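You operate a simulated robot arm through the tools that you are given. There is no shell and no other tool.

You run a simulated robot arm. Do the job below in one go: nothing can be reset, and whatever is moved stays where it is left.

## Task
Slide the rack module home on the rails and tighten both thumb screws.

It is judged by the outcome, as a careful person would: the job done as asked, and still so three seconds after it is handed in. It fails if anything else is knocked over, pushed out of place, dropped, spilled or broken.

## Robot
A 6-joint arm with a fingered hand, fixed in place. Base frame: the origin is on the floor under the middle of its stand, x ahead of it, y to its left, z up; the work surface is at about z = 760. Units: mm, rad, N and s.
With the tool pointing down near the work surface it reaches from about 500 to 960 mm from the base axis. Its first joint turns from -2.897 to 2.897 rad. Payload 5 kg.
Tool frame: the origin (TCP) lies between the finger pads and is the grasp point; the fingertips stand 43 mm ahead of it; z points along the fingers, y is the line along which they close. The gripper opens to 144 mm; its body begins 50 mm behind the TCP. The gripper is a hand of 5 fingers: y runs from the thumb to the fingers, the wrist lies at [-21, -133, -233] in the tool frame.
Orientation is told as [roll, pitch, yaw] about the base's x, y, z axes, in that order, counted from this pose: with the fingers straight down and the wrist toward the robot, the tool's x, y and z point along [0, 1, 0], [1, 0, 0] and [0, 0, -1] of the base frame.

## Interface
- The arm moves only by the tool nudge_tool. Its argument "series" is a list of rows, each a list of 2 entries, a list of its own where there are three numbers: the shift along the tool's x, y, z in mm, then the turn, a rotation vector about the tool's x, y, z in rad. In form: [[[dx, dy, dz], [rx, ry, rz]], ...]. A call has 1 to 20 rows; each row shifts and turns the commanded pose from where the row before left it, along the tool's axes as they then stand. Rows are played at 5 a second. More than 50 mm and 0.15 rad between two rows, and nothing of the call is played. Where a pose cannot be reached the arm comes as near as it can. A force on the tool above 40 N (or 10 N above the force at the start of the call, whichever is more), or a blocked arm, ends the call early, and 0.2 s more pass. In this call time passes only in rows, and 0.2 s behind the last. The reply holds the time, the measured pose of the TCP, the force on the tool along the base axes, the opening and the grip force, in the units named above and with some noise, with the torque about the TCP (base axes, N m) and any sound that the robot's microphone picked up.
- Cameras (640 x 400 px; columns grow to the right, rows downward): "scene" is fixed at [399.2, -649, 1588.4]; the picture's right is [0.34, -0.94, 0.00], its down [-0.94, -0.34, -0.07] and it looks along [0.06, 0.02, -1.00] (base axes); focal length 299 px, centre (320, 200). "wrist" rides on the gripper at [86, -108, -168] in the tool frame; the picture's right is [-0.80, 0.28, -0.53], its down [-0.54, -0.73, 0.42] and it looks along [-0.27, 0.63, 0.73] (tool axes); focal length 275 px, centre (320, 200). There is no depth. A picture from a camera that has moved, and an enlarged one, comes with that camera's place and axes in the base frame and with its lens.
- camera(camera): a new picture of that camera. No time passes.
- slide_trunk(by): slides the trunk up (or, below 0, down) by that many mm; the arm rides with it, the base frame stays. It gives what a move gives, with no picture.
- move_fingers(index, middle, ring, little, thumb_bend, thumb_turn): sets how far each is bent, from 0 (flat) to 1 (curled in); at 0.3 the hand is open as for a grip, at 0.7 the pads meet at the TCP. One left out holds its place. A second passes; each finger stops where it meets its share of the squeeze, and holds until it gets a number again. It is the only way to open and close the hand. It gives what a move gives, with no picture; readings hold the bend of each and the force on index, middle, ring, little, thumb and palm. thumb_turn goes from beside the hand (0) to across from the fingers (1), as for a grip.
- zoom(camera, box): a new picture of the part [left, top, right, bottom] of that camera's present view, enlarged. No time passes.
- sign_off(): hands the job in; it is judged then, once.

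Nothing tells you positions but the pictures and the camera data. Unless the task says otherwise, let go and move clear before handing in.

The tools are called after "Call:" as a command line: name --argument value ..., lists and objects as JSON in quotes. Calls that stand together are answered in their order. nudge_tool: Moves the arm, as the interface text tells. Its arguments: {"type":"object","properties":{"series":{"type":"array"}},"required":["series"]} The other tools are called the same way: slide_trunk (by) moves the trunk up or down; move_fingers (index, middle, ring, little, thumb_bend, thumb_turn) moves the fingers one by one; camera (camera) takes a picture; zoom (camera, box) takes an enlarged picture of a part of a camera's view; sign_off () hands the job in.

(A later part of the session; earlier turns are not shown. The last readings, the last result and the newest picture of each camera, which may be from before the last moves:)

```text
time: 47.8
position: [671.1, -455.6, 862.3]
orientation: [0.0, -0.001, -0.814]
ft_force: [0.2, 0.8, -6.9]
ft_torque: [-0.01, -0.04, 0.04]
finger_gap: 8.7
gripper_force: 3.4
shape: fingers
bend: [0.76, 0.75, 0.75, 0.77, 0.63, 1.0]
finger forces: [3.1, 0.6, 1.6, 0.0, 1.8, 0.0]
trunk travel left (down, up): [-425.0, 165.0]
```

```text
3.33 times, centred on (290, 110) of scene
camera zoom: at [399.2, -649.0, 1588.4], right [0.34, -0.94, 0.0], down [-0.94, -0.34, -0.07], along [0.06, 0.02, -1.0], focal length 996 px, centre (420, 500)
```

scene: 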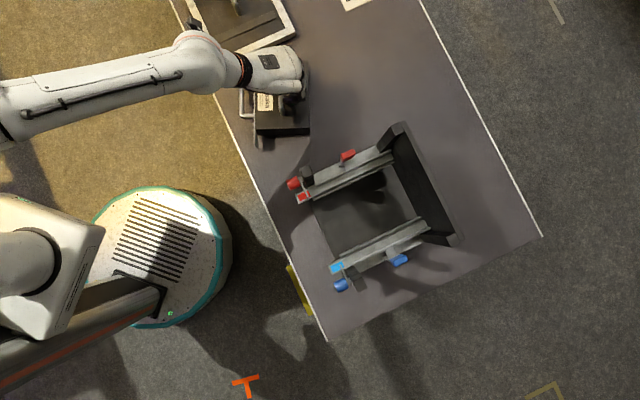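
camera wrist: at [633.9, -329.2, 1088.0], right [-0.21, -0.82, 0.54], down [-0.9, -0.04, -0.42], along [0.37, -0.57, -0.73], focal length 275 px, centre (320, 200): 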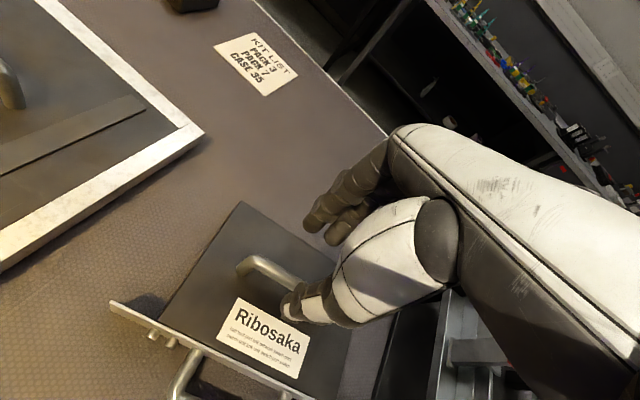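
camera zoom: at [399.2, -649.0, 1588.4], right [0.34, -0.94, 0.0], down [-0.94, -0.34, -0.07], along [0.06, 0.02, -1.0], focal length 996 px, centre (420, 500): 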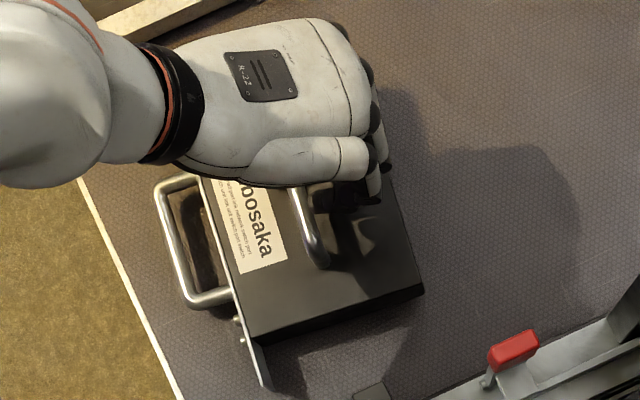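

The module is lifted, level, and held across index, ring and thumb with almost no twist. I'll add a little thumb squeeze and raise it higher.

Call:
move_fingers --thumb_bend 0.7

Call:
nudge_tool --series '[[[0, 0, -5], [0, 0, 0]], [[0, 0, -8], [0, 0, 0]], [[0, 0, -10], [0, 0, 0]], [[0, 0, -10], [0, 0, 0]]]'

Call:
camera --camera "wrist"

Call:
zoom --camera "scene" --box '[230, 50, 350, 170]'

```text
time: 48.8
position: [672.8, -456.0, 862.7]
orientation: [0.001, -0.001, -0.813]
ft_force: [1.0, -0.3, -6.0]
ft_torque: [-0.01, -0.1, -0.02]
finger_gap: 5.7
gripper_force: 7.4
shape: fingers
bend: [0.76, 0.75, 0.75, 0.77, 0.66, 1.0]
finger forces: [4.1, 1.2, 1.7, 0.1, 7.9, 0.0]
trunk travel left (down, up): [-425.0, 165.0]
```

```text
time: 49.8
position: [669.9, -457.2, 894.3]
orientation: [0.0, -0.001, -0.814]
ft_force: [0.3, 0.0, -6.3]
ft_torque: [-0.04, -0.12, 0.0]
finger_gap: 5.2
gripper_force: 6.8
shape: fingers
bend: [0.76, 0.75, 0.75, 0.77, 0.66, 1.0]
finger forces: [4.1, 2.0, 0.9, 0.0, 6.4, 0.0]
trunk travel left (down, up): [-425.0, 165.0]
```

```text
taken
camera wrist: at [659.4, -319.8, 1061.7], right [-0.38, -0.75, 0.53], down [-0.89, 0.16, -0.42], along [0.24, -0.64, -0.73], focal length 275 px, centre (320, 200)
```

wrist: 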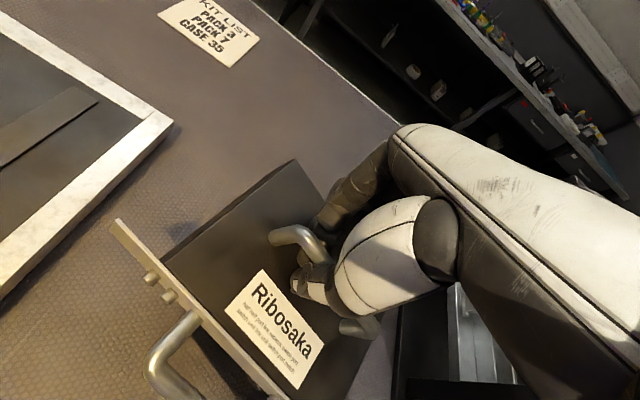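

```text
3.33 times, centred on (290, 110) of scene
camera zoom: at [399.2, -649.0, 1588.4], right [0.34, -0.94, 0.0], down [-0.94, -0.34, -0.07], along [0.06, 0.02, -1.0], focal length 996 px, centre (420, 500)
```

zoom: 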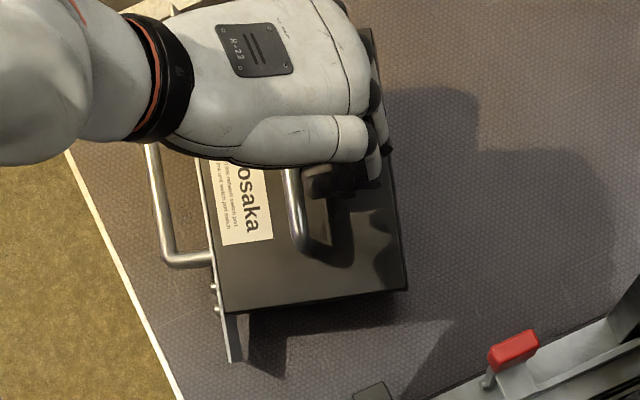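

The module hangs steadily. I'll raise it until its bottom is above rail height and turn the hand to bring the module back to −45° heading, then inspect.

Call:
nudge_tool --series '[[[0, 0, -15], [0, 0, 0]], [[0, 0, -20], [0, 0, 0]], [[0, 0, -20], [0, 0, 0]], [[0, 0, -20], [0, 0, 0]], [[0, 0, -20], [0, 0, 0]], [[0, 0, -15], [0, 0, 0]], [[0, -15, 0], [0, 0, -0.03]], [[0, -20, 0], [0, 0, -0.05]], [[0, -20, 0], [0, 0, -0.05]], [[0, -20, 0], [0, 0, -0.05]], [[0, -20, 0], [0, 0, -0.04]], [[0, -15, 0], [0, 0, -0.03]]]'

Call:
camera --camera "scene"

Call:
camera --camera "wrist"

```text
time: 52.4
position: [585.7, -385.9, 1006.2]
orientation: [0.0, -0.001, -0.565]
ft_force: [0.1, 0.7, -7.1]
ft_torque: [0.01, -0.08, 0.01]
finger_gap: 4.5
gripper_force: 5.9
shape: fingers
bend: [0.76, 0.75, 0.75, 0.77, 0.67, 1.0]
finger forces: [4.7, 2.3, 0.6, 0.0, 6.0, 0.1]
trunk travel left (down, up): [-425.0, 165.0]
```

```text
taken
```

scene: 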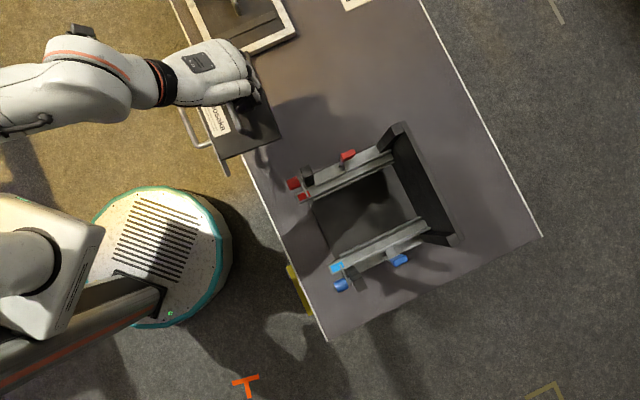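

```text
taken
camera wrist: at [540.6, -255.4, 1173.3], right [-0.19, -0.82, 0.53], down [-0.9, -0.07, -0.42], along [0.39, -0.56, -0.73], focal length 275 px, centre (320, 200)
```

wrist: 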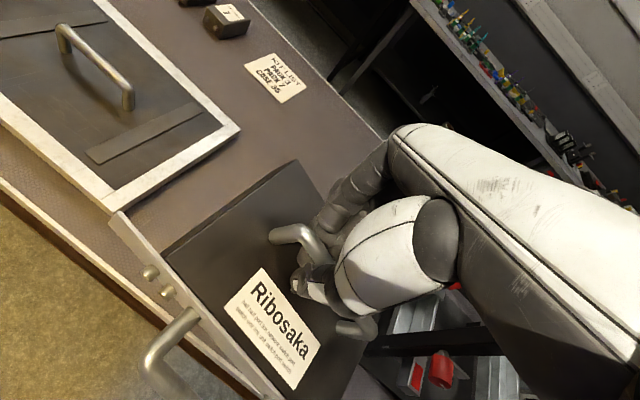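

Call:
zoom --camera "scene" --box '[170, 70, 300, 190]'

Call:
zoom --camera "wrist" --box '[90, 150, 390, 400]'

```text
3.33 times, centred on (235, 130) of scene
camera zoom: at [399.2, -649.0, 1588.4], right [0.34, -0.94, 0.0], down [-0.94, -0.34, -0.07], along [0.06, 0.02, -1.0], focal length 996 px, centre (603, 433)
```

zoom: 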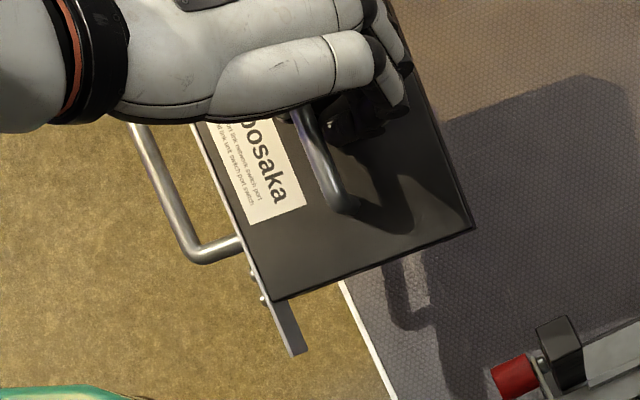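

```text
1.60 times, centred on (240, 275) of wrist
camera zoom: at [540.6, -255.4, 1173.3], right [-0.19, -0.82, 0.53], down [-0.9, -0.07, -0.42], along [0.39, -0.56, -0.73], focal length 440 px, centre (448, 80)
```

zoom: 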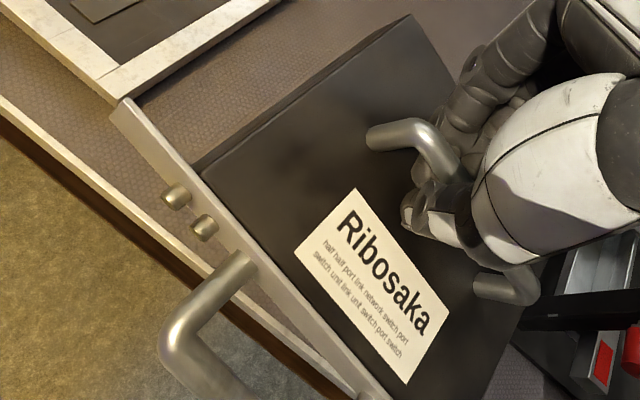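

The module is secure but hangs with its −b end about 12° low because the load sits near the index finger. I'll curl the ring and little fingers a bit more to lift that side level.

Call:
move_fingers --ring 0.79 --little 0.81

Call:
zoom --camera "scene" --box '[170, 70, 300, 190]'

Call:
zoom --camera "wrist" --box '[90, 150, 390, 400]'

```text
time: 53.4
position: [586.5, -386.6, 1005.9]
orientation: [0.0, 0.001, -0.563]
ft_force: [-0.3, -0.6, -6.8]
ft_torque: [-0.04, -0.06, -0.03]
finger_gap: 4.8
gripper_force: 7.0
shape: fingers
bend: [0.76, 0.74, 0.79, 0.81, 0.67, 1.0]
finger forces: [4.9, 2.5, 0.0, 0.0, 6.1, 0.0]
trunk travel left (down, up): [-425.0, 165.0]
```

```text
3.33 times, centred on (235, 130) of scene
camera zoom: at [399.2, -649.0, 1588.4], right [0.34, -0.94, 0.0], down [-0.94, -0.34, -0.07], along [0.06, 0.02, -1.0], focal length 996 px, centre (603, 433)
```

zoom: 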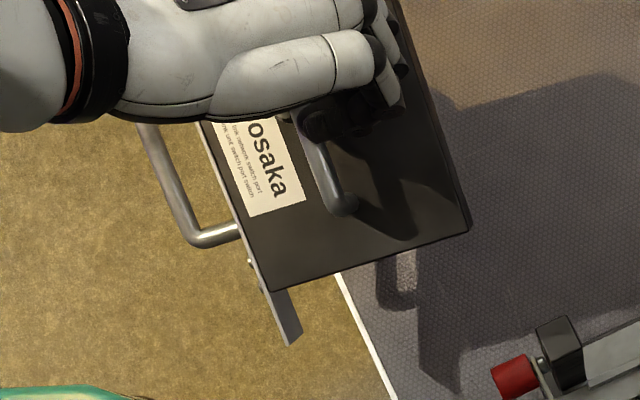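

```text
1.60 times, centred on (240, 275) of wrist
camera zoom: at [541.1, -255.4, 1173.4], right [-0.19, -0.82, 0.53], down [-0.9, -0.07, -0.42], along [0.39, -0.56, -0.73], focal length 440 px, centre (448, 80)
```

zoom: 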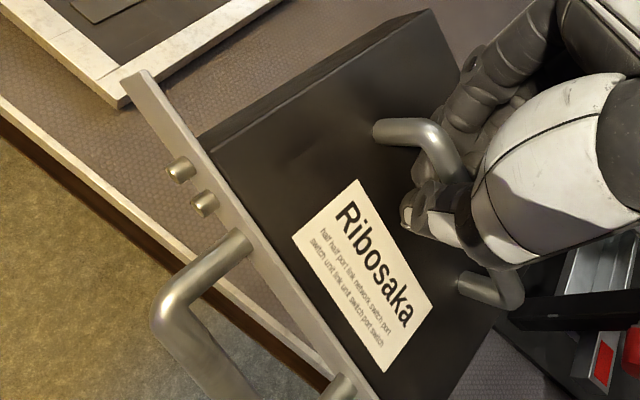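

The ring and little fingers are actually lying over the bar, tipping it, while index, middle and thumb hold it. I'll take it back over the table, set it down and regrasp with index, middle and thumb centred on the handle and the other two kept clear.

Call:
nudge_tool --series '[[[0, 20, 0], [0, 0, 0]], [[0, 20, 0], [0, 0, 0]], [[0, 20, 0], [0, 0, 0]], [[0, 20, 0], [0, 0, 0]], [[0, 20, 0], [0, 0, 0]], [[0, 0, 20], [0, 0, 0]], [[0, 0, 20], [0, 0, 0]], [[0, 0, 20], [0, 0, 0]], [[0, 0, 20], [0, 0, 0]], [[0, 0, 15], [0, 0, 0]], [[0, 0, 10], [0, 0, 0]]]'

Call:
camera --camera "wrist"

Call:
zoom --camera "scene" --box '[210, 20, 350, 160]'

```text
time: 55.8
position: [673.3, -438.1, 899.9]
orientation: [-0.002, 0.001, -0.563]
ft_force: [-0.6, -0.5, -6.2]
ft_torque: [-0.01, -0.02, -0.01]
finger_gap: 4.6
gripper_force: 7.2
shape: fingers
bend: [0.76, 0.74, 0.79, 0.81, 0.67, 1.0]
finger forces: [6.5, 2.6, 0.1, 0.0, 5.3, 0.1]
trunk travel left (down, up): [-425.0, 165.0]
```

```text
taken
camera wrist: at [627.3, -308.8, 1066.8], right [-0.19, -0.83, 0.53], down [-0.9, -0.07, -0.42], along [0.39, -0.56, -0.73], focal length 275 px, centre (320, 200)
```

wrist: 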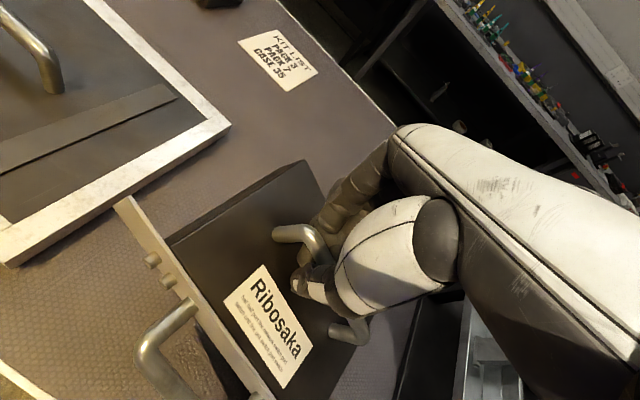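

```text
2.86 times, centred on (280, 90) of scene
camera zoom: at [399.2, -649.0, 1588.4], right [0.34, -0.94, 0.0], down [-0.94, -0.34, -0.07], along [0.06, 0.02, -1.0], focal length 853 px, centre (434, 514)
```

zoom: 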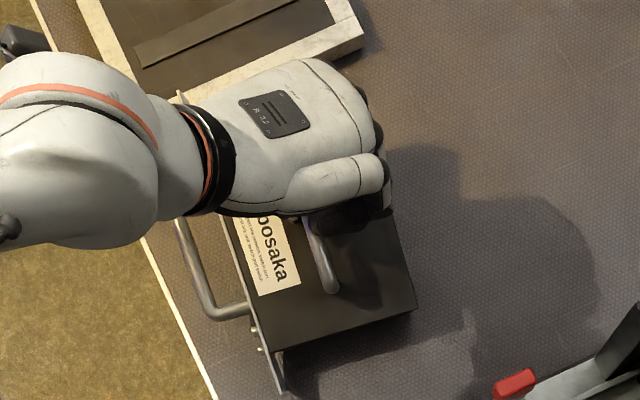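

Call:
nudge_tool --series '[[[-15, 5, 0], [0, 0, 0]], [[-15, 5, 0], [0, 0, 0]], [[0, 0, 6], [0, 0, 0]], [[0, 0, 6], [0, 0, 0]], [[0, 0, 5], [0, 0, 0]], [[0, 0, 5], [0, 0, 0]], [[0, 0, 5], [0, 0, 0]], [[0, 0, 5], [0, 0, 0]]]'

Call:
nudge_tool --series '[[[0, 0, 4], [0, 0, 0]], [[0, 0, 4], [0, 0, 0]], [[0, 0, 4], [0, 0, 0]], [[0, 0, 3], [0, 0, 0]]]'

Call:
camera --camera "wrist"

```text
time: 57.6
position: [665.2, -469.1, 869.5]
orientation: [-0.001, 0.001, -0.562]
ft_force: [1.5, 0.6, -0.2]
ft_torque: [-0.22, 0.53, 0.02]
finger_gap: 4.9
gripper_force: 16.7
shape: fingers
bend: [0.75, 0.75, 0.8, 0.81, 0.67, 1.0]
finger forces: [12.4, 1.2, 12.7, 0.0, 7.9, 0.1]
trunk travel left (down, up): [-425.0, 165.0]
```

```text
time: 58.6
position: [665.5, -469.6, 853.5]
orientation: [-0.002, -0.001, -0.564]
ft_force: [3.0, 1.6, 2.0]
ft_torque: [-0.35, 0.83, 0.05]
finger_gap: 5.5
gripper_force: 22.6
shape: fingers
bend: [0.75, 0.75, 0.81, 0.81, 0.67, 1.0]
finger forces: [15.0, 0.4, 20.4, 0.0, 8.8, 0.0]
trunk travel left (down, up): [-425.0, 165.0]
```

```text
taken
camera wrist: at [619.3, -338.4, 1021.3], right [-0.19, -0.82, 0.53], down [-0.9, -0.07, -0.42], along [0.39, -0.56, -0.73], focal length 275 px, centre (320, 200)
```

wrist: 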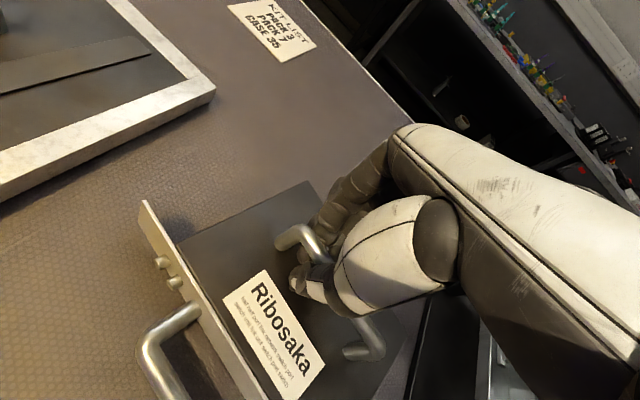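

Call:
move_fingers --ring 0.5 --little 0.5

Call:
move_fingers --index 0.62 --middle 0.62 --ring 0.45 --little 0.45 --thumb_bend 0.52

Call:
zoom --camera "wrist" --box '[160, 150, 400, 400]'

Call:
zoom --camera "scene" --box '[250, 60, 340, 150]'

```text
time: 59.6
position: [665.8, -469.5, 854.0]
orientation: [0.001, 0.003, -0.564]
ft_force: [0.0, 0.3, -4.5]
ft_torque: [0.07, 0.22, -0.11]
finger_gap: 4.7
gripper_force: 12.3
shape: fingers
bend: [0.75, 0.75, 0.5, 0.5, 0.68, 1.0]
finger forces: [12.1, 0.8, 0.0, 0.1, 12.3, 0.0]
trunk travel left (down, up): [-425.0, 165.0]
```

```text
time: 60.6
position: [663.3, -470.2, 853.8]
orientation: [0.0, 0.001, -0.565]
ft_force: [1.0, 0.5, -0.1]
ft_torque: [-0.01, 0.0, 0.02]
finger_gap: 52.5
gripper_force: 0.1
shape: fingers
bend: [0.62, 0.62, 0.45, 0.45, 0.52, 1.0]
finger forces: [0.1, 0.1, 0.0, 0.0, 0.0, 0.1]
trunk travel left (down, up): [-425.0, 165.0]
```

```text
1.60 times, centred on (280, 275) of wrist
camera zoom: at [619.0, -338.7, 1021.3], right [-0.19, -0.82, 0.53], down [-0.9, -0.07, -0.42], along [0.39, -0.56, -0.73], focal length 440 px, centre (384, 80)
```

zoom: 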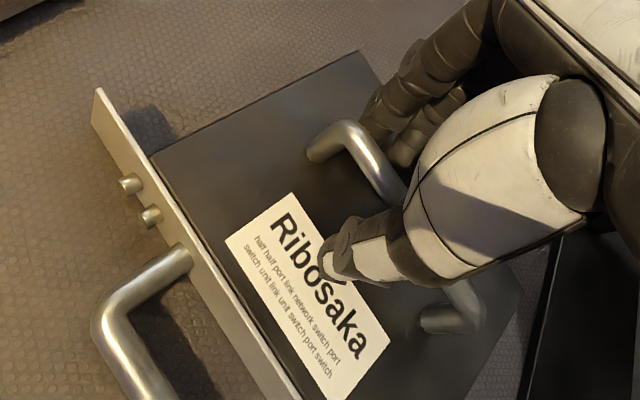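

```text
4.44 times, centred on (295, 105) of scene
camera zoom: at [399.2, -649.0, 1588.4], right [0.34, -0.94, 0.0], down [-0.94, -0.34, -0.07], along [0.06, 0.02, -1.0], focal length 1328 px, centre (431, 622)
```

zoom: 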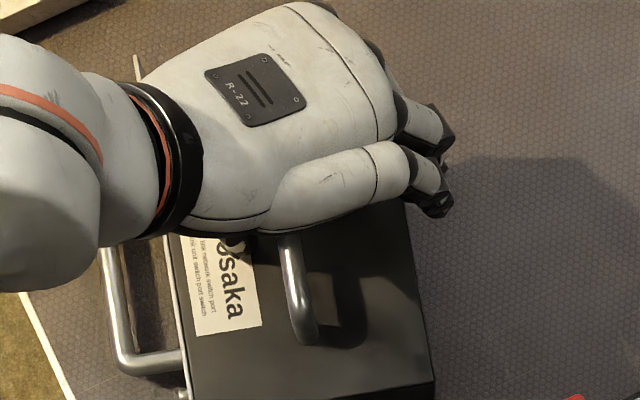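

Call:
move_fingers --index 0.54 --middle 0.54 --ring 0.4 --little 0.4 --thumb_bend 0.5

Call:
nudge_tool --series '[[[0, 0, -20], [0, 0, 0]], [[0, 0, -25], [0, 0, 0]], [[-14.6, -13.6, 0], [0, 0, 0]], [[0, 0, 0], [0, 0, 0.12]], [[0, 0, 0], [0, 0, 0.12]], [[0, 0, 0], [0, 0, 0.12]], [[0, 0, 0], [0, 0, 0.105]]]'

Call:
zoom --camera "wrist" --box '[100, 170, 360, 400]'

Call:
zoom --camera "scene" --box '[250, 60, 340, 150]'

```text
time: 61.6
position: [664.1, -470.4, 854.1]
orientation: [0.0, -0.001, -0.565]
ft_force: [-0.3, -0.7, -0.2]
ft_torque: [0.01, 0.0, -0.07]
finger_gap: 70.6
gripper_force: 0.0
shape: fingers
bend: [0.54, 0.54, 0.4, 0.4, 0.5, 1.0]
finger forces: [0.0, 0.0, 0.0, 0.0, 0.0, 0.1]
trunk travel left (down, up): [-425.0, 165.0]
```

```text
time: 63.2
position: [645.0, -475.7, 899.1]
orientation: [-0.002, 0.002, -1.029]
ft_force: [0.1, -0.5, 0.3]
ft_torque: [0.05, -0.06, 0.02]
finger_gap: 70.5
gripper_force: 0.1
shape: fingers
bend: [0.54, 0.54, 0.4, 0.4, 0.5, 1.0]
finger forces: [0.1, 0.0, 0.0, 0.1, 0.0, 0.0]
trunk travel left (down, up): [-425.0, 165.0]
```

```text
1.74 times, centred on (230, 285) of wrist
camera zoom: at [663.8, -337.7, 1066.1], right [-0.54, -0.65, 0.53], down [-0.84, 0.34, -0.42], along [0.09, -0.68, -0.73], focal length 479 px, centre (476, 52)
```

zoom: 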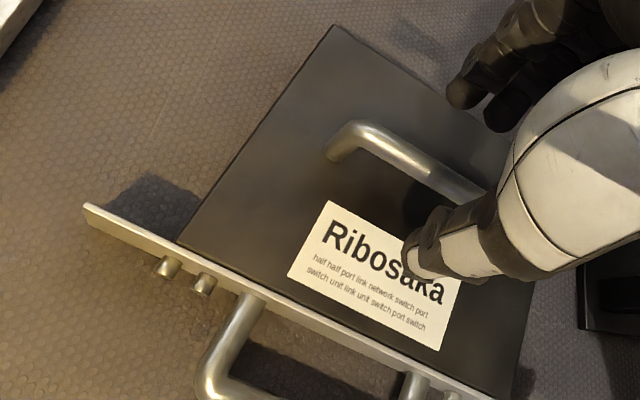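

```text
4.44 times, centred on (295, 105) of scene
camera zoom: at [399.2, -649.0, 1588.4], right [0.34, -0.94, 0.0], down [-0.94, -0.34, -0.07], along [0.06, 0.02, -1.0], focal length 1328 px, centre (431, 622)
```

zoom: 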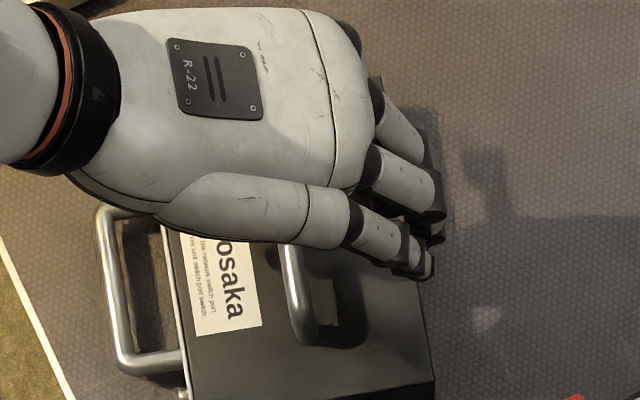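

Call:
nudge_tool --series '[[[1, -2, 0], [0, 0, 0.03]], [[0, 0, 20], [0, 0, 0]], [[0, 0, 17], [0, 0, 0]], [[0, 0, 6], [0, 0, 0]], [[0, 0, 4], [0, 0, 0]]]'

Call:
move_fingers --index 0.66 --middle 0.66 --thumb_bend 0.58

Call:
move_fingers --index 0.76 --middle 0.76

Call:
zoom --camera "wrist" --box '[160, 150, 400, 400]'

Call:
zoom --camera "scene" --box '[250, 60, 340, 150]'

```text
time: 64.4
position: [644.4, -472.2, 852.5]
orientation: [0.001, -0.002, -1.059]
ft_force: [-0.4, -0.7, 3.6]
ft_torque: [-0.17, -0.02, -0.02]
finger_gap: 70.8
gripper_force: 1.8
shape: fingers
bend: [0.54, 0.54, 0.4, 0.4, 0.5, 1.0]
finger forces: [0.0, 3.1, 0.1, 0.0, 0.1, 0.0]
trunk travel left (down, up): [-425.0, 165.0]
```

```text
time: 65.4
position: [644.1, -472.7, 853.1]
orientation: [0.0, -0.001, -1.061]
ft_force: [0.8, 0.2, -0.6]
ft_torque: [0.03, 0.04, -0.04]
finger_gap: 37.6
gripper_force: 0.1
shape: fingers
bend: [0.66, 0.66, 0.4, 0.4, 0.57, 1.0]
finger forces: [0.0, 0.0, 0.1, 0.0, 0.0, 0.1]
trunk travel left (down, up): [-425.0, 165.0]
```

```text
time: 66.4
position: [645.3, -471.1, 852.7]
orientation: [-0.001, 0.0, -1.059]
ft_force: [-0.5, 2.4, 5.3]
ft_torque: [1.17, 0.43, -0.02]
finger_gap: 21.5
gripper_force: 23.5
shape: fingers
bend: [0.75, 0.74, 0.4, 0.4, 0.57, 1.0]
finger forces: [9.1, 10.0, 0.2, 0.0, 28.1, 0.1]
trunk travel left (down, up): [-425.0, 165.0]
```

```text
1.60 times, centred on (280, 275) of wrist
camera zoom: at [667.1, -334.9, 1020.4], right [-0.56, -0.64, 0.53], down [-0.83, 0.37, -0.42], along [0.07, -0.68, -0.73], focal length 440 px, centre (384, 80)
```

zoom: 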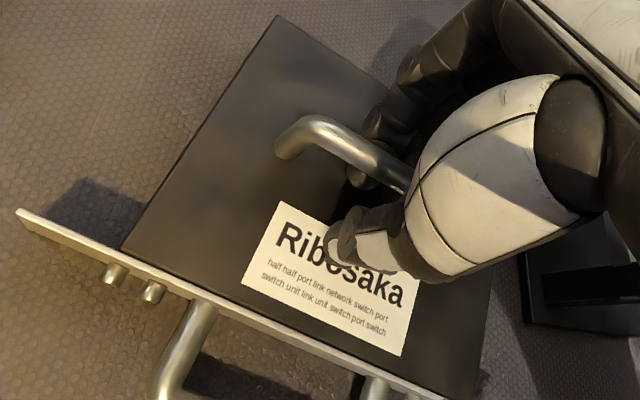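

```text
4.44 times, centred on (295, 105) of scene
camera zoom: at [399.2, -649.0, 1588.4], right [0.34, -0.94, 0.0], down [-0.94, -0.34, -0.07], along [0.06, 0.02, -1.0], focal length 1328 px, centre (431, 622)
```

zoom: 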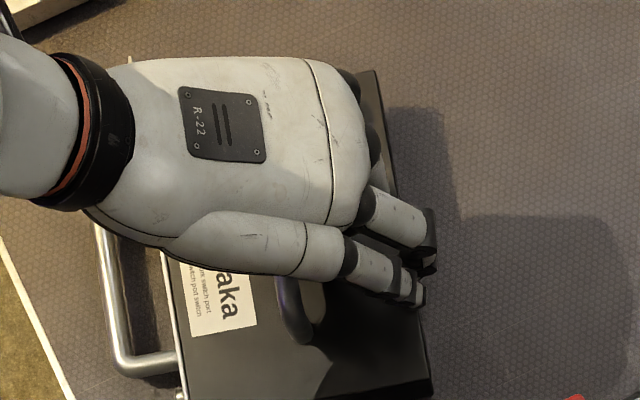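

That's a balanced grip: index 9 N, middle 10 N, thumb 28 N, and the module did not twist. Lifting slowly.

Call:
nudge_tool --series '[[[0, 0, -2], [0, 0, 0]], [[0, 0, -2], [0, 0, 0]], [[0, 0, -3], [0, 0, 0]], [[0, 0, -3], [0, 0, 0]], [[0, 0, -4], [0, 0, 0]]]'

Call:
zoom --camera "wrist" --box '[160, 150, 400, 400]'

Call:
zoom --camera "scene" --box '[230, 50, 350, 170]'

```text
time: 67.6
position: [644.1, -471.8, 865.7]
orientation: [-0.001, -0.001, -1.06]
ft_force: [0.5, 0.5, -6.8]
ft_torque: [-0.02, -0.06, -0.03]
finger_gap: 19.8
gripper_force: 12.7
shape: fingers
bend: [0.75, 0.75, 0.4, 0.4, 0.57, 1.0]
finger forces: [6.4, 9.4, 4.1, 0.1, 6.2, 0.1]
trunk travel left (down, up): [-425.0, 165.0]
```

```text
1.60 times, centred on (280, 275) of wrist
camera zoom: at [667.4, -335.9, 1032.9], right [-0.55, -0.64, 0.53], down [-0.83, 0.37, -0.42], along [0.07, -0.68, -0.73], focal length 440 px, centre (384, 80)
```

zoom: 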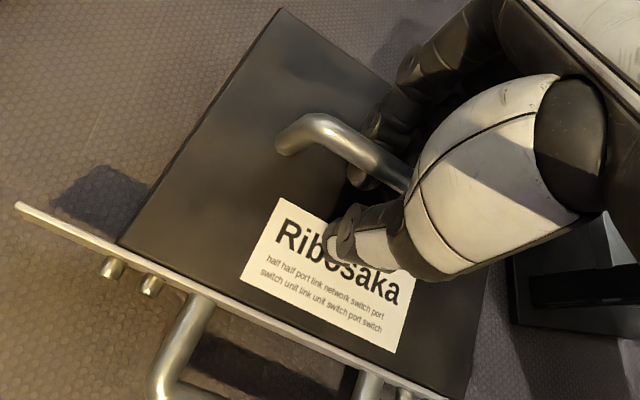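

```text
3.33 times, centred on (290, 110) of scene
camera zoom: at [399.2, -649.0, 1588.4], right [0.34, -0.94, 0.0], down [-0.94, -0.34, -0.07], along [0.06, 0.02, -1.0], focal length 996 px, centre (420, 500)
```

zoom: 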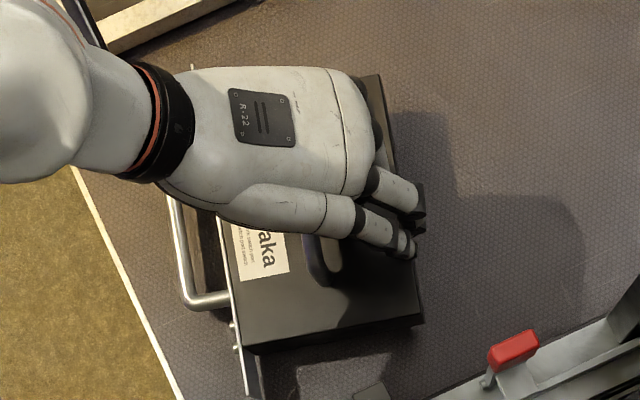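

The module is lifted level and straight, with its weight centred. I'll firm the thumb slightly, then raise it above rail height.

Call:
move_fingers --thumb_bend 0.62

Call:
nudge_tool --series '[[[0, 0, -10], [0, 0, 0]], [[0, 0, -15], [0, 0, 0]], [[0, 0, -20], [0, 0, 0]], [[0, 0, -20], [0, 0, 0]], [[0, 0, -20], [0, 0, 0]], [[0, 0, -20], [0, 0, 0]], [[0, 0, -20], [0, 0, 0]], [[0, 0, -10], [0, 0, 0]]]'

Call:
camera --camera "wrist"

Call:
zoom --camera "scene" --box '[210, 50, 350, 170]'

```text
time: 68.6
position: [645.1, -472.1, 864.8]
orientation: [-0.002, 0.002, -1.059]
ft_force: [-0.8, -0.7, -7.2]
ft_torque: [0.0, -0.03, 0.0]
finger_gap: 14.4
gripper_force: 11.7
shape: fingers
bend: [0.75, 0.75, 0.39, 0.4, 0.61, 1.0]
finger forces: [6.0, 10.0, 3.7, 0.0, 5.6, 0.0]
trunk travel left (down, up): [-425.0, 165.0]
```

```text
time: 70.4
position: [645.2, -472.6, 1000.7]
orientation: [0.0, 0.001, -1.06]
ft_force: [-0.7, 0.2, -6.6]
ft_torque: [-0.02, -0.01, -0.01]
finger_gap: 14.0
gripper_force: 12.5
shape: fingers
bend: [0.75, 0.75, 0.39, 0.4, 0.61, 1.0]
finger forces: [6.0, 10.1, 3.8, 0.1, 5.5, 0.0]
trunk travel left (down, up): [-425.0, 165.0]
```

```text
taken
camera wrist: at [667.5, -335.0, 1168.1], right [-0.55, -0.64, 0.53], down [-0.83, 0.37, -0.42], along [0.07, -0.68, -0.73], focal length 275 px, centre (320, 200)
```

wrist: 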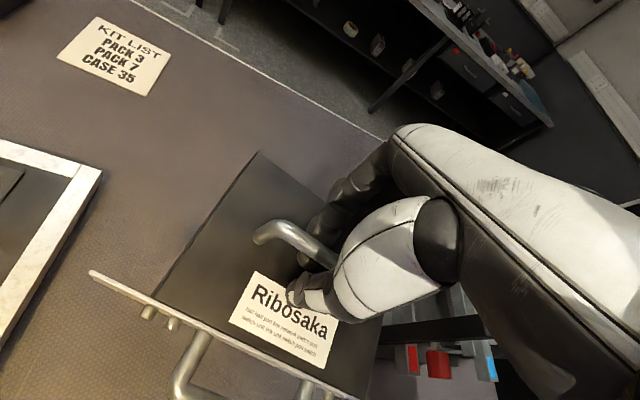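

```text
3.33 times, centred on (280, 110) of scene
camera zoom: at [399.2, -649.0, 1588.4], right [0.34, -0.94, 0.0], down [-0.94, -0.34, -0.07], along [0.06, 0.02, -1.0], focal length 996 px, centre (453, 500)
```

zoom: 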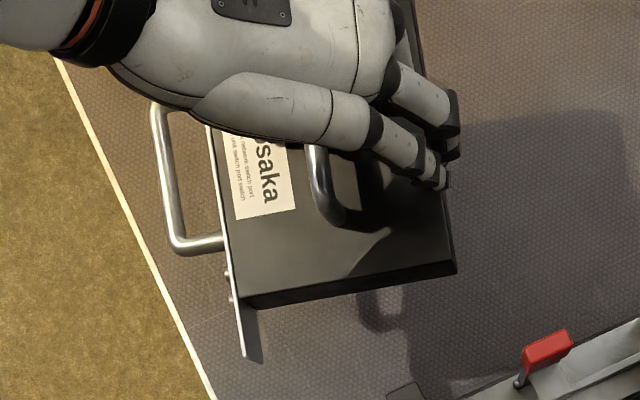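

Solid hold. Now I'll carry it forward off the table front (clear of the rack), turn it to −45°, and bring it in front of the rails.

Call:
nudge_tool --series '[[[-5.4, -19.2, 0], [0, 0, 0]], [[-5.4, -19.2, 0], [0, 0, 0]], [[-5.4, -19.2, 0], [0, 0, 0]], [[-5.4, -19.2, 0], [0, 0, 0]], [[-5.4, -19.2, 0], [0, 0, 0]], [[-5.4, -19.2, 0], [0, 0, 0]], [[-5.4, -19.2, 0], [0, 0, 0]], [[-5.4, -19.2, 0], [0, 0, 0]], [[-5.4, -19.2, 0], [0, 0, 0]], [[-5.4, -19.2, 0], [0, 0, 0]], [[0, 0, 0], [0, 0, -0.05]], [[0, 0, 0], [0, 0, -0.05]], [[0, 0, 0], [0, 0, -0.05]], [[0, 0, 0], [0, 0, -0.05]], [[0, 0, 0], [0, 0, -0.053]]]'

Call:
camera --camera "scene"

```text
time: 73.6
position: [504.7, -332.6, 1000.4]
orientation: [-0.001, 0.0, -0.806]
ft_force: [0.8, -0.5, -6.6]
ft_torque: [0.0, -0.05, 0.0]
finger_gap: 14.0
gripper_force: 11.9
shape: fingers
bend: [0.75, 0.75, 0.39, 0.4, 0.61, 1.0]
finger forces: [5.7, 9.5, 3.6, 0.0, 5.2, 0.0]
trunk travel left (down, up): [-425.0, 165.0]
```

```text
taken
```

scene: 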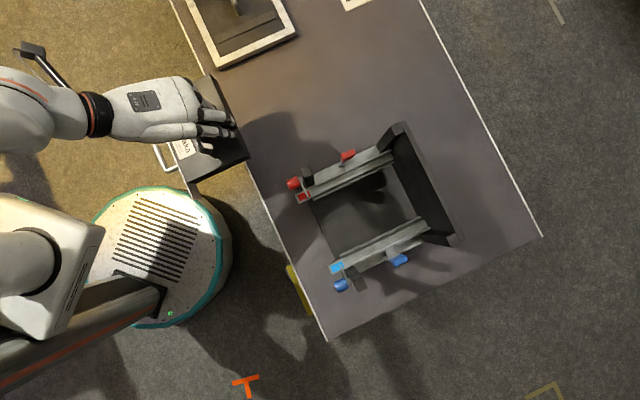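

Call:
nudge_tool --series '[[[-22, 0.5, 0], [0, 0, 0]], [[-22, 0.5, 0], [0, 0, 0]], [[-22, 0.5, 0], [0, 0, 0]], [[-22, 0.5, 0], [0, 0, 0]], [[-22, 0.5, 0], [0, 0, 0]], [[-22, 0.5, 0], [0, 0, 0]], [[-22, 0.5, 0], [0, 0, 0]], [[-22, 0.5, 0], [0, 0, 0]], [[-22, 0.5, 0], [0, 0, 0]], [[-22, 0.5, 0], [0, 0, 0]], [[-22, 0.5, 0], [0, 0, 0]], [[-22, 0.5, 0], [0, 0, 0]], [[-22, 0.5, 0], [0, 0, 0]], [[-20, 0.5, 0], [0, 0, 0]], [[-11, 0, 0], [0, 0, 0]]]'

Call:
camera --camera "scene"

Call:
camera --camera "wrist"

Call:
zoom --camera "scene" --box '[230, 130, 430, 330]'

```text
time: 76.8
position: [280.0, -556.2, 1000.1]
orientation: [0.0, 0.001, -0.805]
ft_force: [0.5, 0.6, -7.2]
ft_torque: [-0.01, -0.07, 0.0]
finger_gap: 13.8
gripper_force: 11.8
shape: fingers
bend: [0.75, 0.75, 0.39, 0.4, 0.61, 1.0]
finger forces: [5.7, 9.7, 3.7, 0.0, 4.9, 0.1]
trunk travel left (down, up): [-425.0, 165.0]
```

```text
taken
```

scene: 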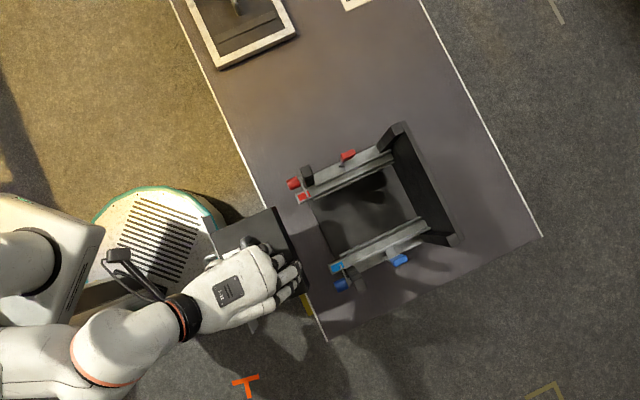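

```text
taken
camera wrist: at [267.2, -417.8, 1167.6], right [-0.38, -0.76, 0.53], down [-0.89, 0.15, -0.42], along [0.24, -0.64, -0.73], focal length 275 px, centre (320, 200)
```

wrist: 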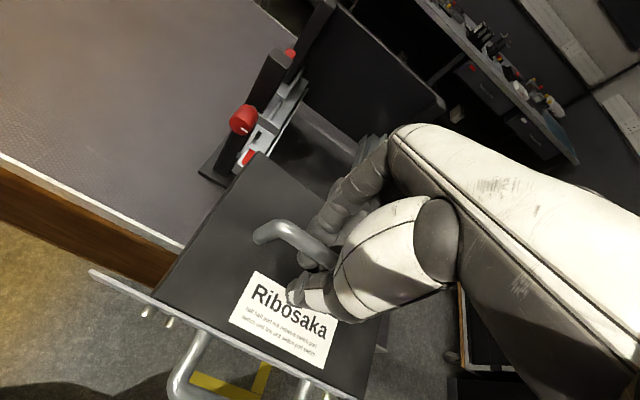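

```text
2.00 times, centred on (330, 230) of scene
camera zoom: at [399.2, -649.0, 1588.4], right [0.34, -0.94, 0.0], down [-0.94, -0.34, -0.07], along [0.06, 0.02, -1.0], focal length 597 px, centre (300, 140)
```

zoom: 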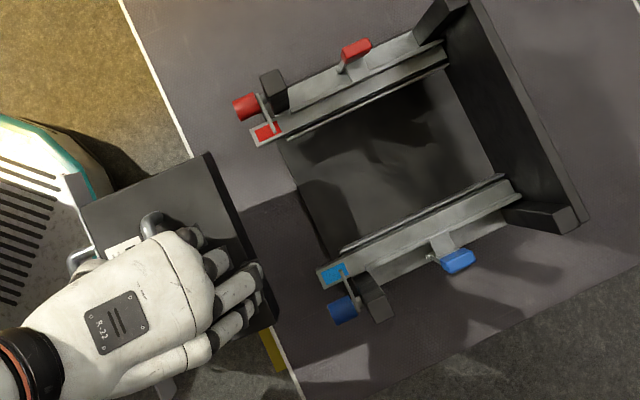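

Call:
zoom --camera "scene" --box '[190, 190, 320, 340]'

Call:
zoom --camera "scene" --box '[250, 160, 370, 300]'

```text
2.67 times, centred on (255, 265) of scene
camera zoom: at [399.2, -649.0, 1588.4], right [0.34, -0.94, 0.0], down [-0.94, -0.34, -0.07], along [0.06, 0.02, -1.0], focal length 796 px, centre (493, 27)
```

zoom: 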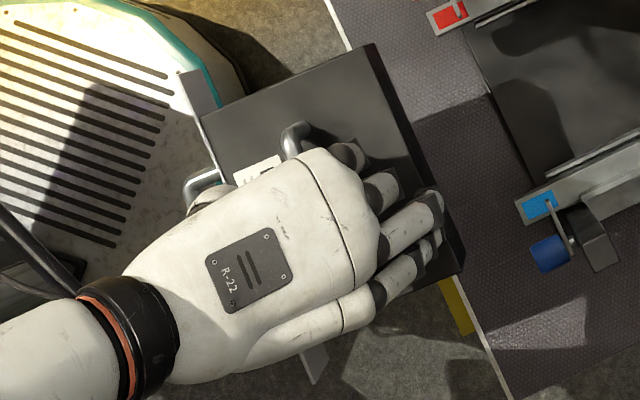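

```text
2.86 times, centred on (310, 230) of scene
camera zoom: at [399.2, -649.0, 1588.4], right [0.34, -0.94, 0.0], down [-0.94, -0.34, -0.07], along [0.06, 0.02, -1.0], focal length 853 px, centre (349, 114)
```

zoom: 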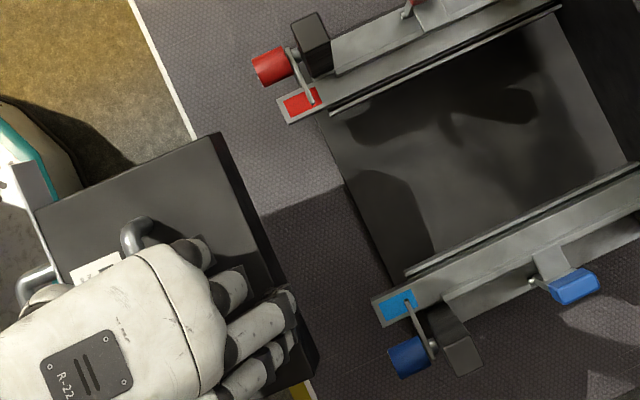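

I'm measuring alignment with the rails from the overhead view before going in; zooming on the faceplate ends and box corners.

Call:
zoom --camera "scene" --box '[190, 195, 230, 235]'

Call:
zoom --camera "scene" --box '[235, 305, 275, 345]'

Call:
zoom --camera "scene" --box '[255, 190, 295, 230]'

Call:
zoom --camera "scene" --box '[285, 265, 325, 305]'

```text
10.00 times, centred on (210, 215) of scene
camera zoom: at [399.2, -649.0, 1588.4], right [0.34, -0.94, 0.0], down [-0.94, -0.34, -0.07], along [0.06, 0.02, -1.0], focal length 2987 px, centre (1420, 50)
```

zoom: 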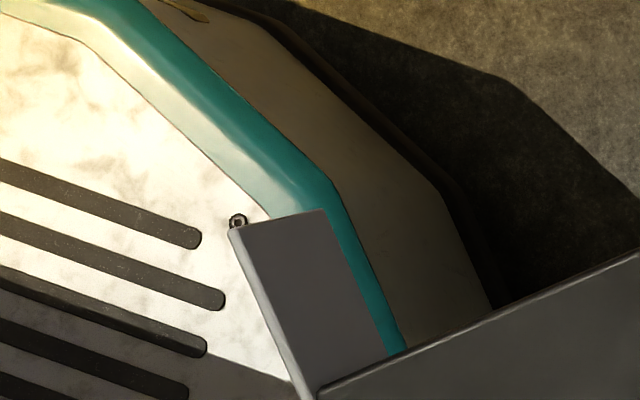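

```text
10.00 times, centred on (255, 325) of scene
camera zoom: at [399.2, -649.0, 1588.4], right [0.34, -0.94, 0.0], down [-0.94, -0.34, -0.07], along [0.06, 0.02, -1.0], focal length 2987 px, centre (970, -1050)
```

zoom: 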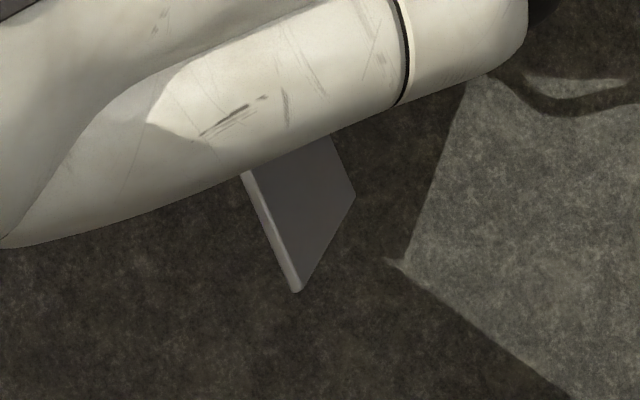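

```text
10.00 times, centred on (275, 210) of scene
camera zoom: at [399.2, -649.0, 1588.4], right [0.34, -0.94, 0.0], down [-0.94, -0.34, -0.07], along [0.06, 0.02, -1.0], focal length 2987 px, centre (770, 100)
```

zoom: 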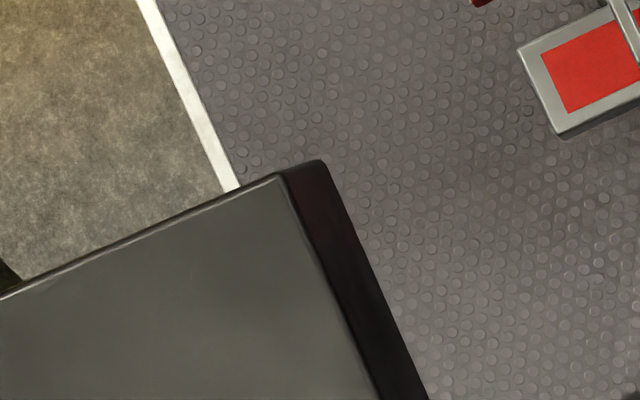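

```text
10.00 times, centred on (305, 285) of scene
camera zoom: at [399.2, -649.0, 1588.4], right [0.34, -0.94, 0.0], down [-0.94, -0.34, -0.07], along [0.06, 0.02, -1.0], focal length 2987 px, centre (470, -650)
```

zoom: 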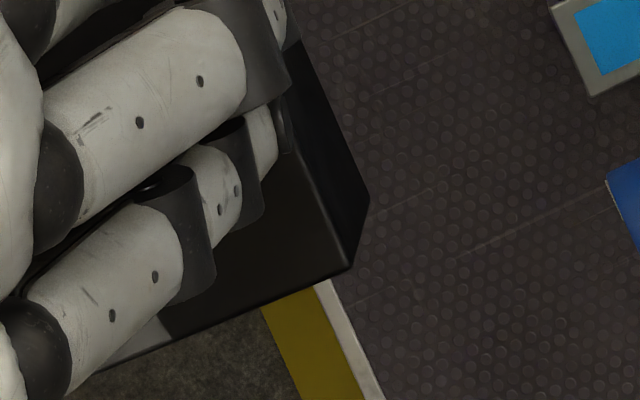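

From the corner measurements the module is about 1.8° off in yaw, 4° rolled and 6° nose-down, with its centre near b≈−202 (rail centre ≈−201). I'll correct these with small hand rotations and re-measure.

Call:
nudge_tool --series '[[[0, 0, 0], [0.025, -0.018, -0.008]], [[0, 0, 0], [0.025, -0.018, -0.008]], [[0, 0, 0], [0.025, -0.018, -0.008]], [[0, 0, 0], [0.025, -0.018, -0.008]]]'

Call:
zoom --camera "scene" --box '[190, 195, 230, 235]'

Call:
zoom --camera "scene" --box '[235, 305, 275, 345]'

Call:
zoom --camera "scene" --box '[255, 190, 295, 230]'

Call:
zoom --camera "scene" --box '[285, 265, 325, 305]'

```text
time: 77.8
position: [279.1, -556.3, 1000.2]
orientation: [-0.074, 0.101, -0.779]
ft_force: [1.0, 0.3, -7.3]
ft_torque: [-0.04, -0.12, 0.01]
finger_gap: 13.8
gripper_force: 11.4
shape: fingers
bend: [0.75, 0.75, 0.39, 0.4, 0.61, 1.0]
finger forces: [5.2, 9.9, 4.0, 0.0, 4.6, 0.0]
trunk travel left (down, up): [-425.0, 165.0]
```

```text
10.00 times, centred on (210, 215) of scene
camera zoom: at [399.2, -649.0, 1588.4], right [0.34, -0.94, 0.0], down [-0.94, -0.34, -0.07], along [0.06, 0.02, -1.0], focal length 2987 px, centre (1420, 50)
```

zoom: 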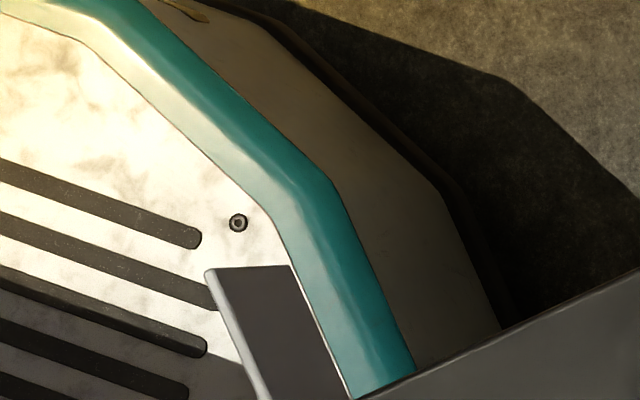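

```text
10.00 times, centred on (255, 325) of scene
camera zoom: at [399.2, -649.0, 1588.4], right [0.34, -0.94, 0.0], down [-0.94, -0.34, -0.07], along [0.06, 0.02, -1.0], focal length 2987 px, centre (970, -1050)
```

zoom: 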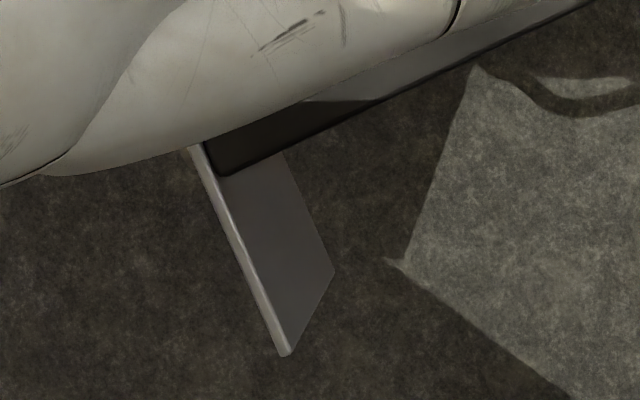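

```text
10.00 times, centred on (275, 210) of scene
camera zoom: at [399.2, -649.0, 1588.4], right [0.34, -0.94, 0.0], down [-0.94, -0.34, -0.07], along [0.06, 0.02, -1.0], focal length 2987 px, centre (770, 100)
```

zoom: 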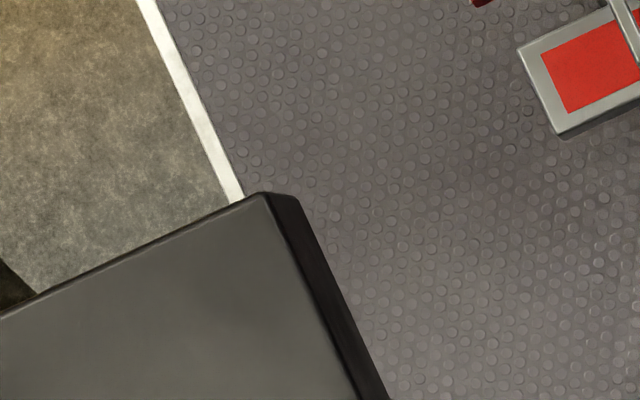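

```text
10.00 times, centred on (305, 285) of scene
camera zoom: at [399.2, -649.0, 1588.4], right [0.34, -0.94, 0.0], down [-0.94, -0.34, -0.07], along [0.06, 0.02, -1.0], focal length 2987 px, centre (470, -650)
```

zoom: 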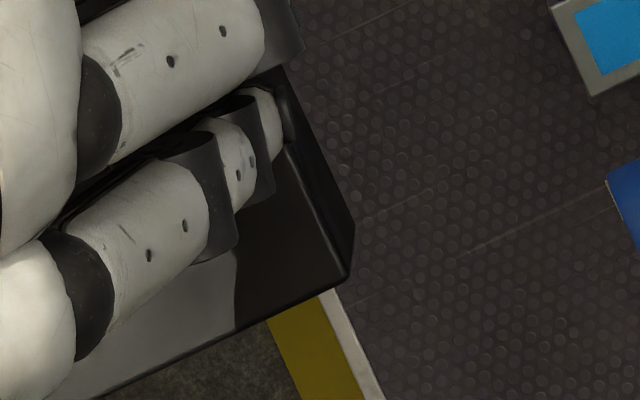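

The module is now level within about 1° and square to the rails; its centre is at b≈−206.5 against the rail centre −200.2. I'll shift 6 mm and lower so the box passes just above the rails and under the strips, then verify.

Call:
nudge_tool --series '[[[4, 1.2, 8], [0, 0, 0]], [[4, 1.2, 8], [0, 0, 0]], [[0, 0.1, 7.5], [0, 0, 0]]]'

Call:
zoom --camera "scene" --box '[190, 195, 230, 235]'

Call:
zoom --camera "scene" --box '[235, 305, 275, 345]'

Call:
zoom --camera "scene" --box '[255, 190, 295, 230]'

Call:
zoom --camera "scene" --box '[285, 265, 325, 305]'

Call:
camera --camera "wrist"

```text
time: 78.6
position: [283.6, -552.0, 977.2]
orientation: [-0.07, 0.102, -0.779]
ft_force: [-0.1, -0.3, -7.1]
ft_torque: [-0.01, -0.08, -0.01]
finger_gap: 13.8
gripper_force: 11.2
shape: fingers
bend: [0.75, 0.75, 0.39, 0.4, 0.61, 1.0]
finger forces: [5.2, 9.7, 3.9, 0.0, 4.5, 0.0]
trunk travel left (down, up): [-425.0, 165.0]
```

```text
10.00 times, centred on (210, 215) of scene
camera zoom: at [399.2, -649.0, 1588.4], right [0.34, -0.94, 0.0], down [-0.94, -0.34, -0.07], along [0.06, 0.02, -1.0], focal length 2987 px, centre (1420, 50)
```

zoom: 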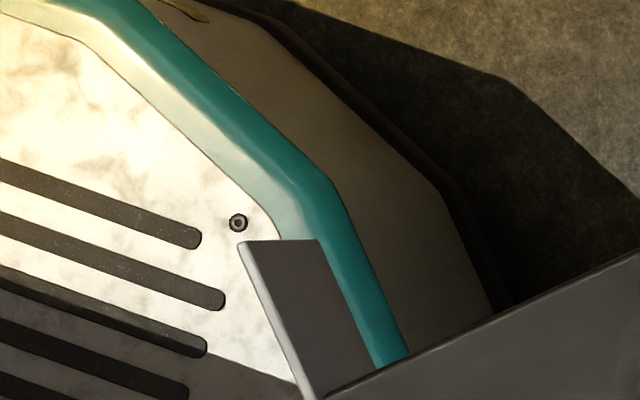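

```text
10.00 times, centred on (255, 325) of scene
camera zoom: at [399.2, -649.0, 1588.4], right [0.34, -0.94, 0.0], down [-0.94, -0.34, -0.07], along [0.06, 0.02, -1.0], focal length 2987 px, centre (970, -1050)
```

zoom: 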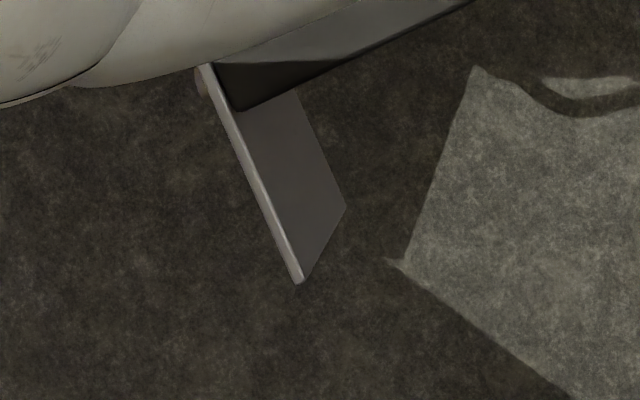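

```text
10.00 times, centred on (275, 210) of scene
camera zoom: at [399.2, -649.0, 1588.4], right [0.34, -0.94, 0.0], down [-0.94, -0.34, -0.07], along [0.06, 0.02, -1.0], focal length 2987 px, centre (770, 100)
```

zoom: 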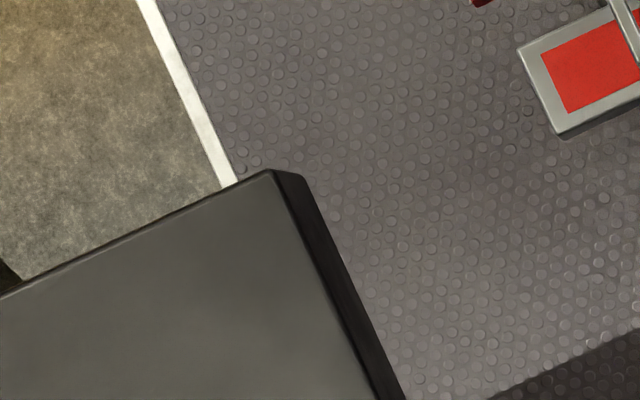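

```text
10.00 times, centred on (305, 285) of scene
camera zoom: at [399.2, -649.0, 1588.4], right [0.34, -0.94, 0.0], down [-0.94, -0.34, -0.07], along [0.06, 0.02, -1.0], focal length 2987 px, centre (470, -650)
```

zoom: 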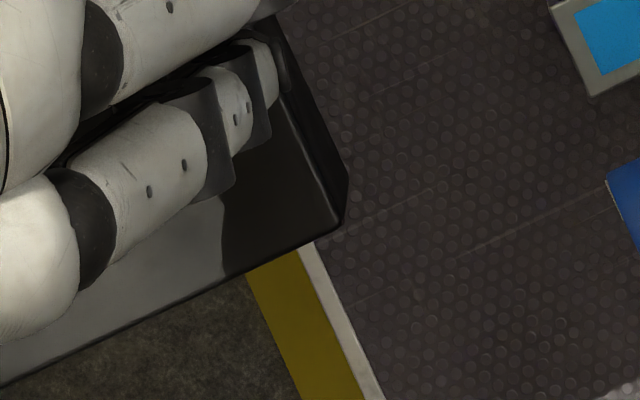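

```text
taken
camera wrist: at [287.7, -417.6, 1148.2], right [-0.29, -0.78, 0.56], down [-0.94, 0.13, -0.31], along [0.17, -0.61, -0.77], focal length 275 px, centre (320, 200)
```

wrist: 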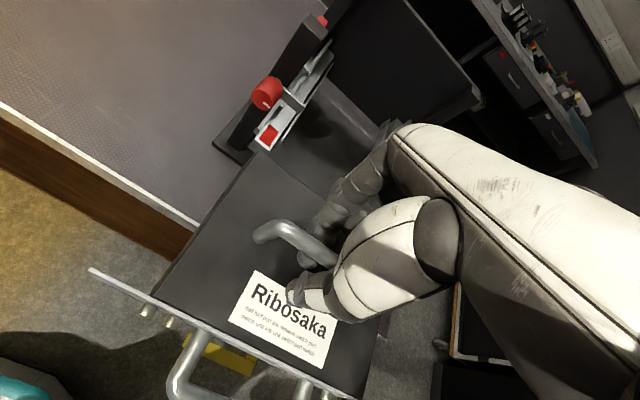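

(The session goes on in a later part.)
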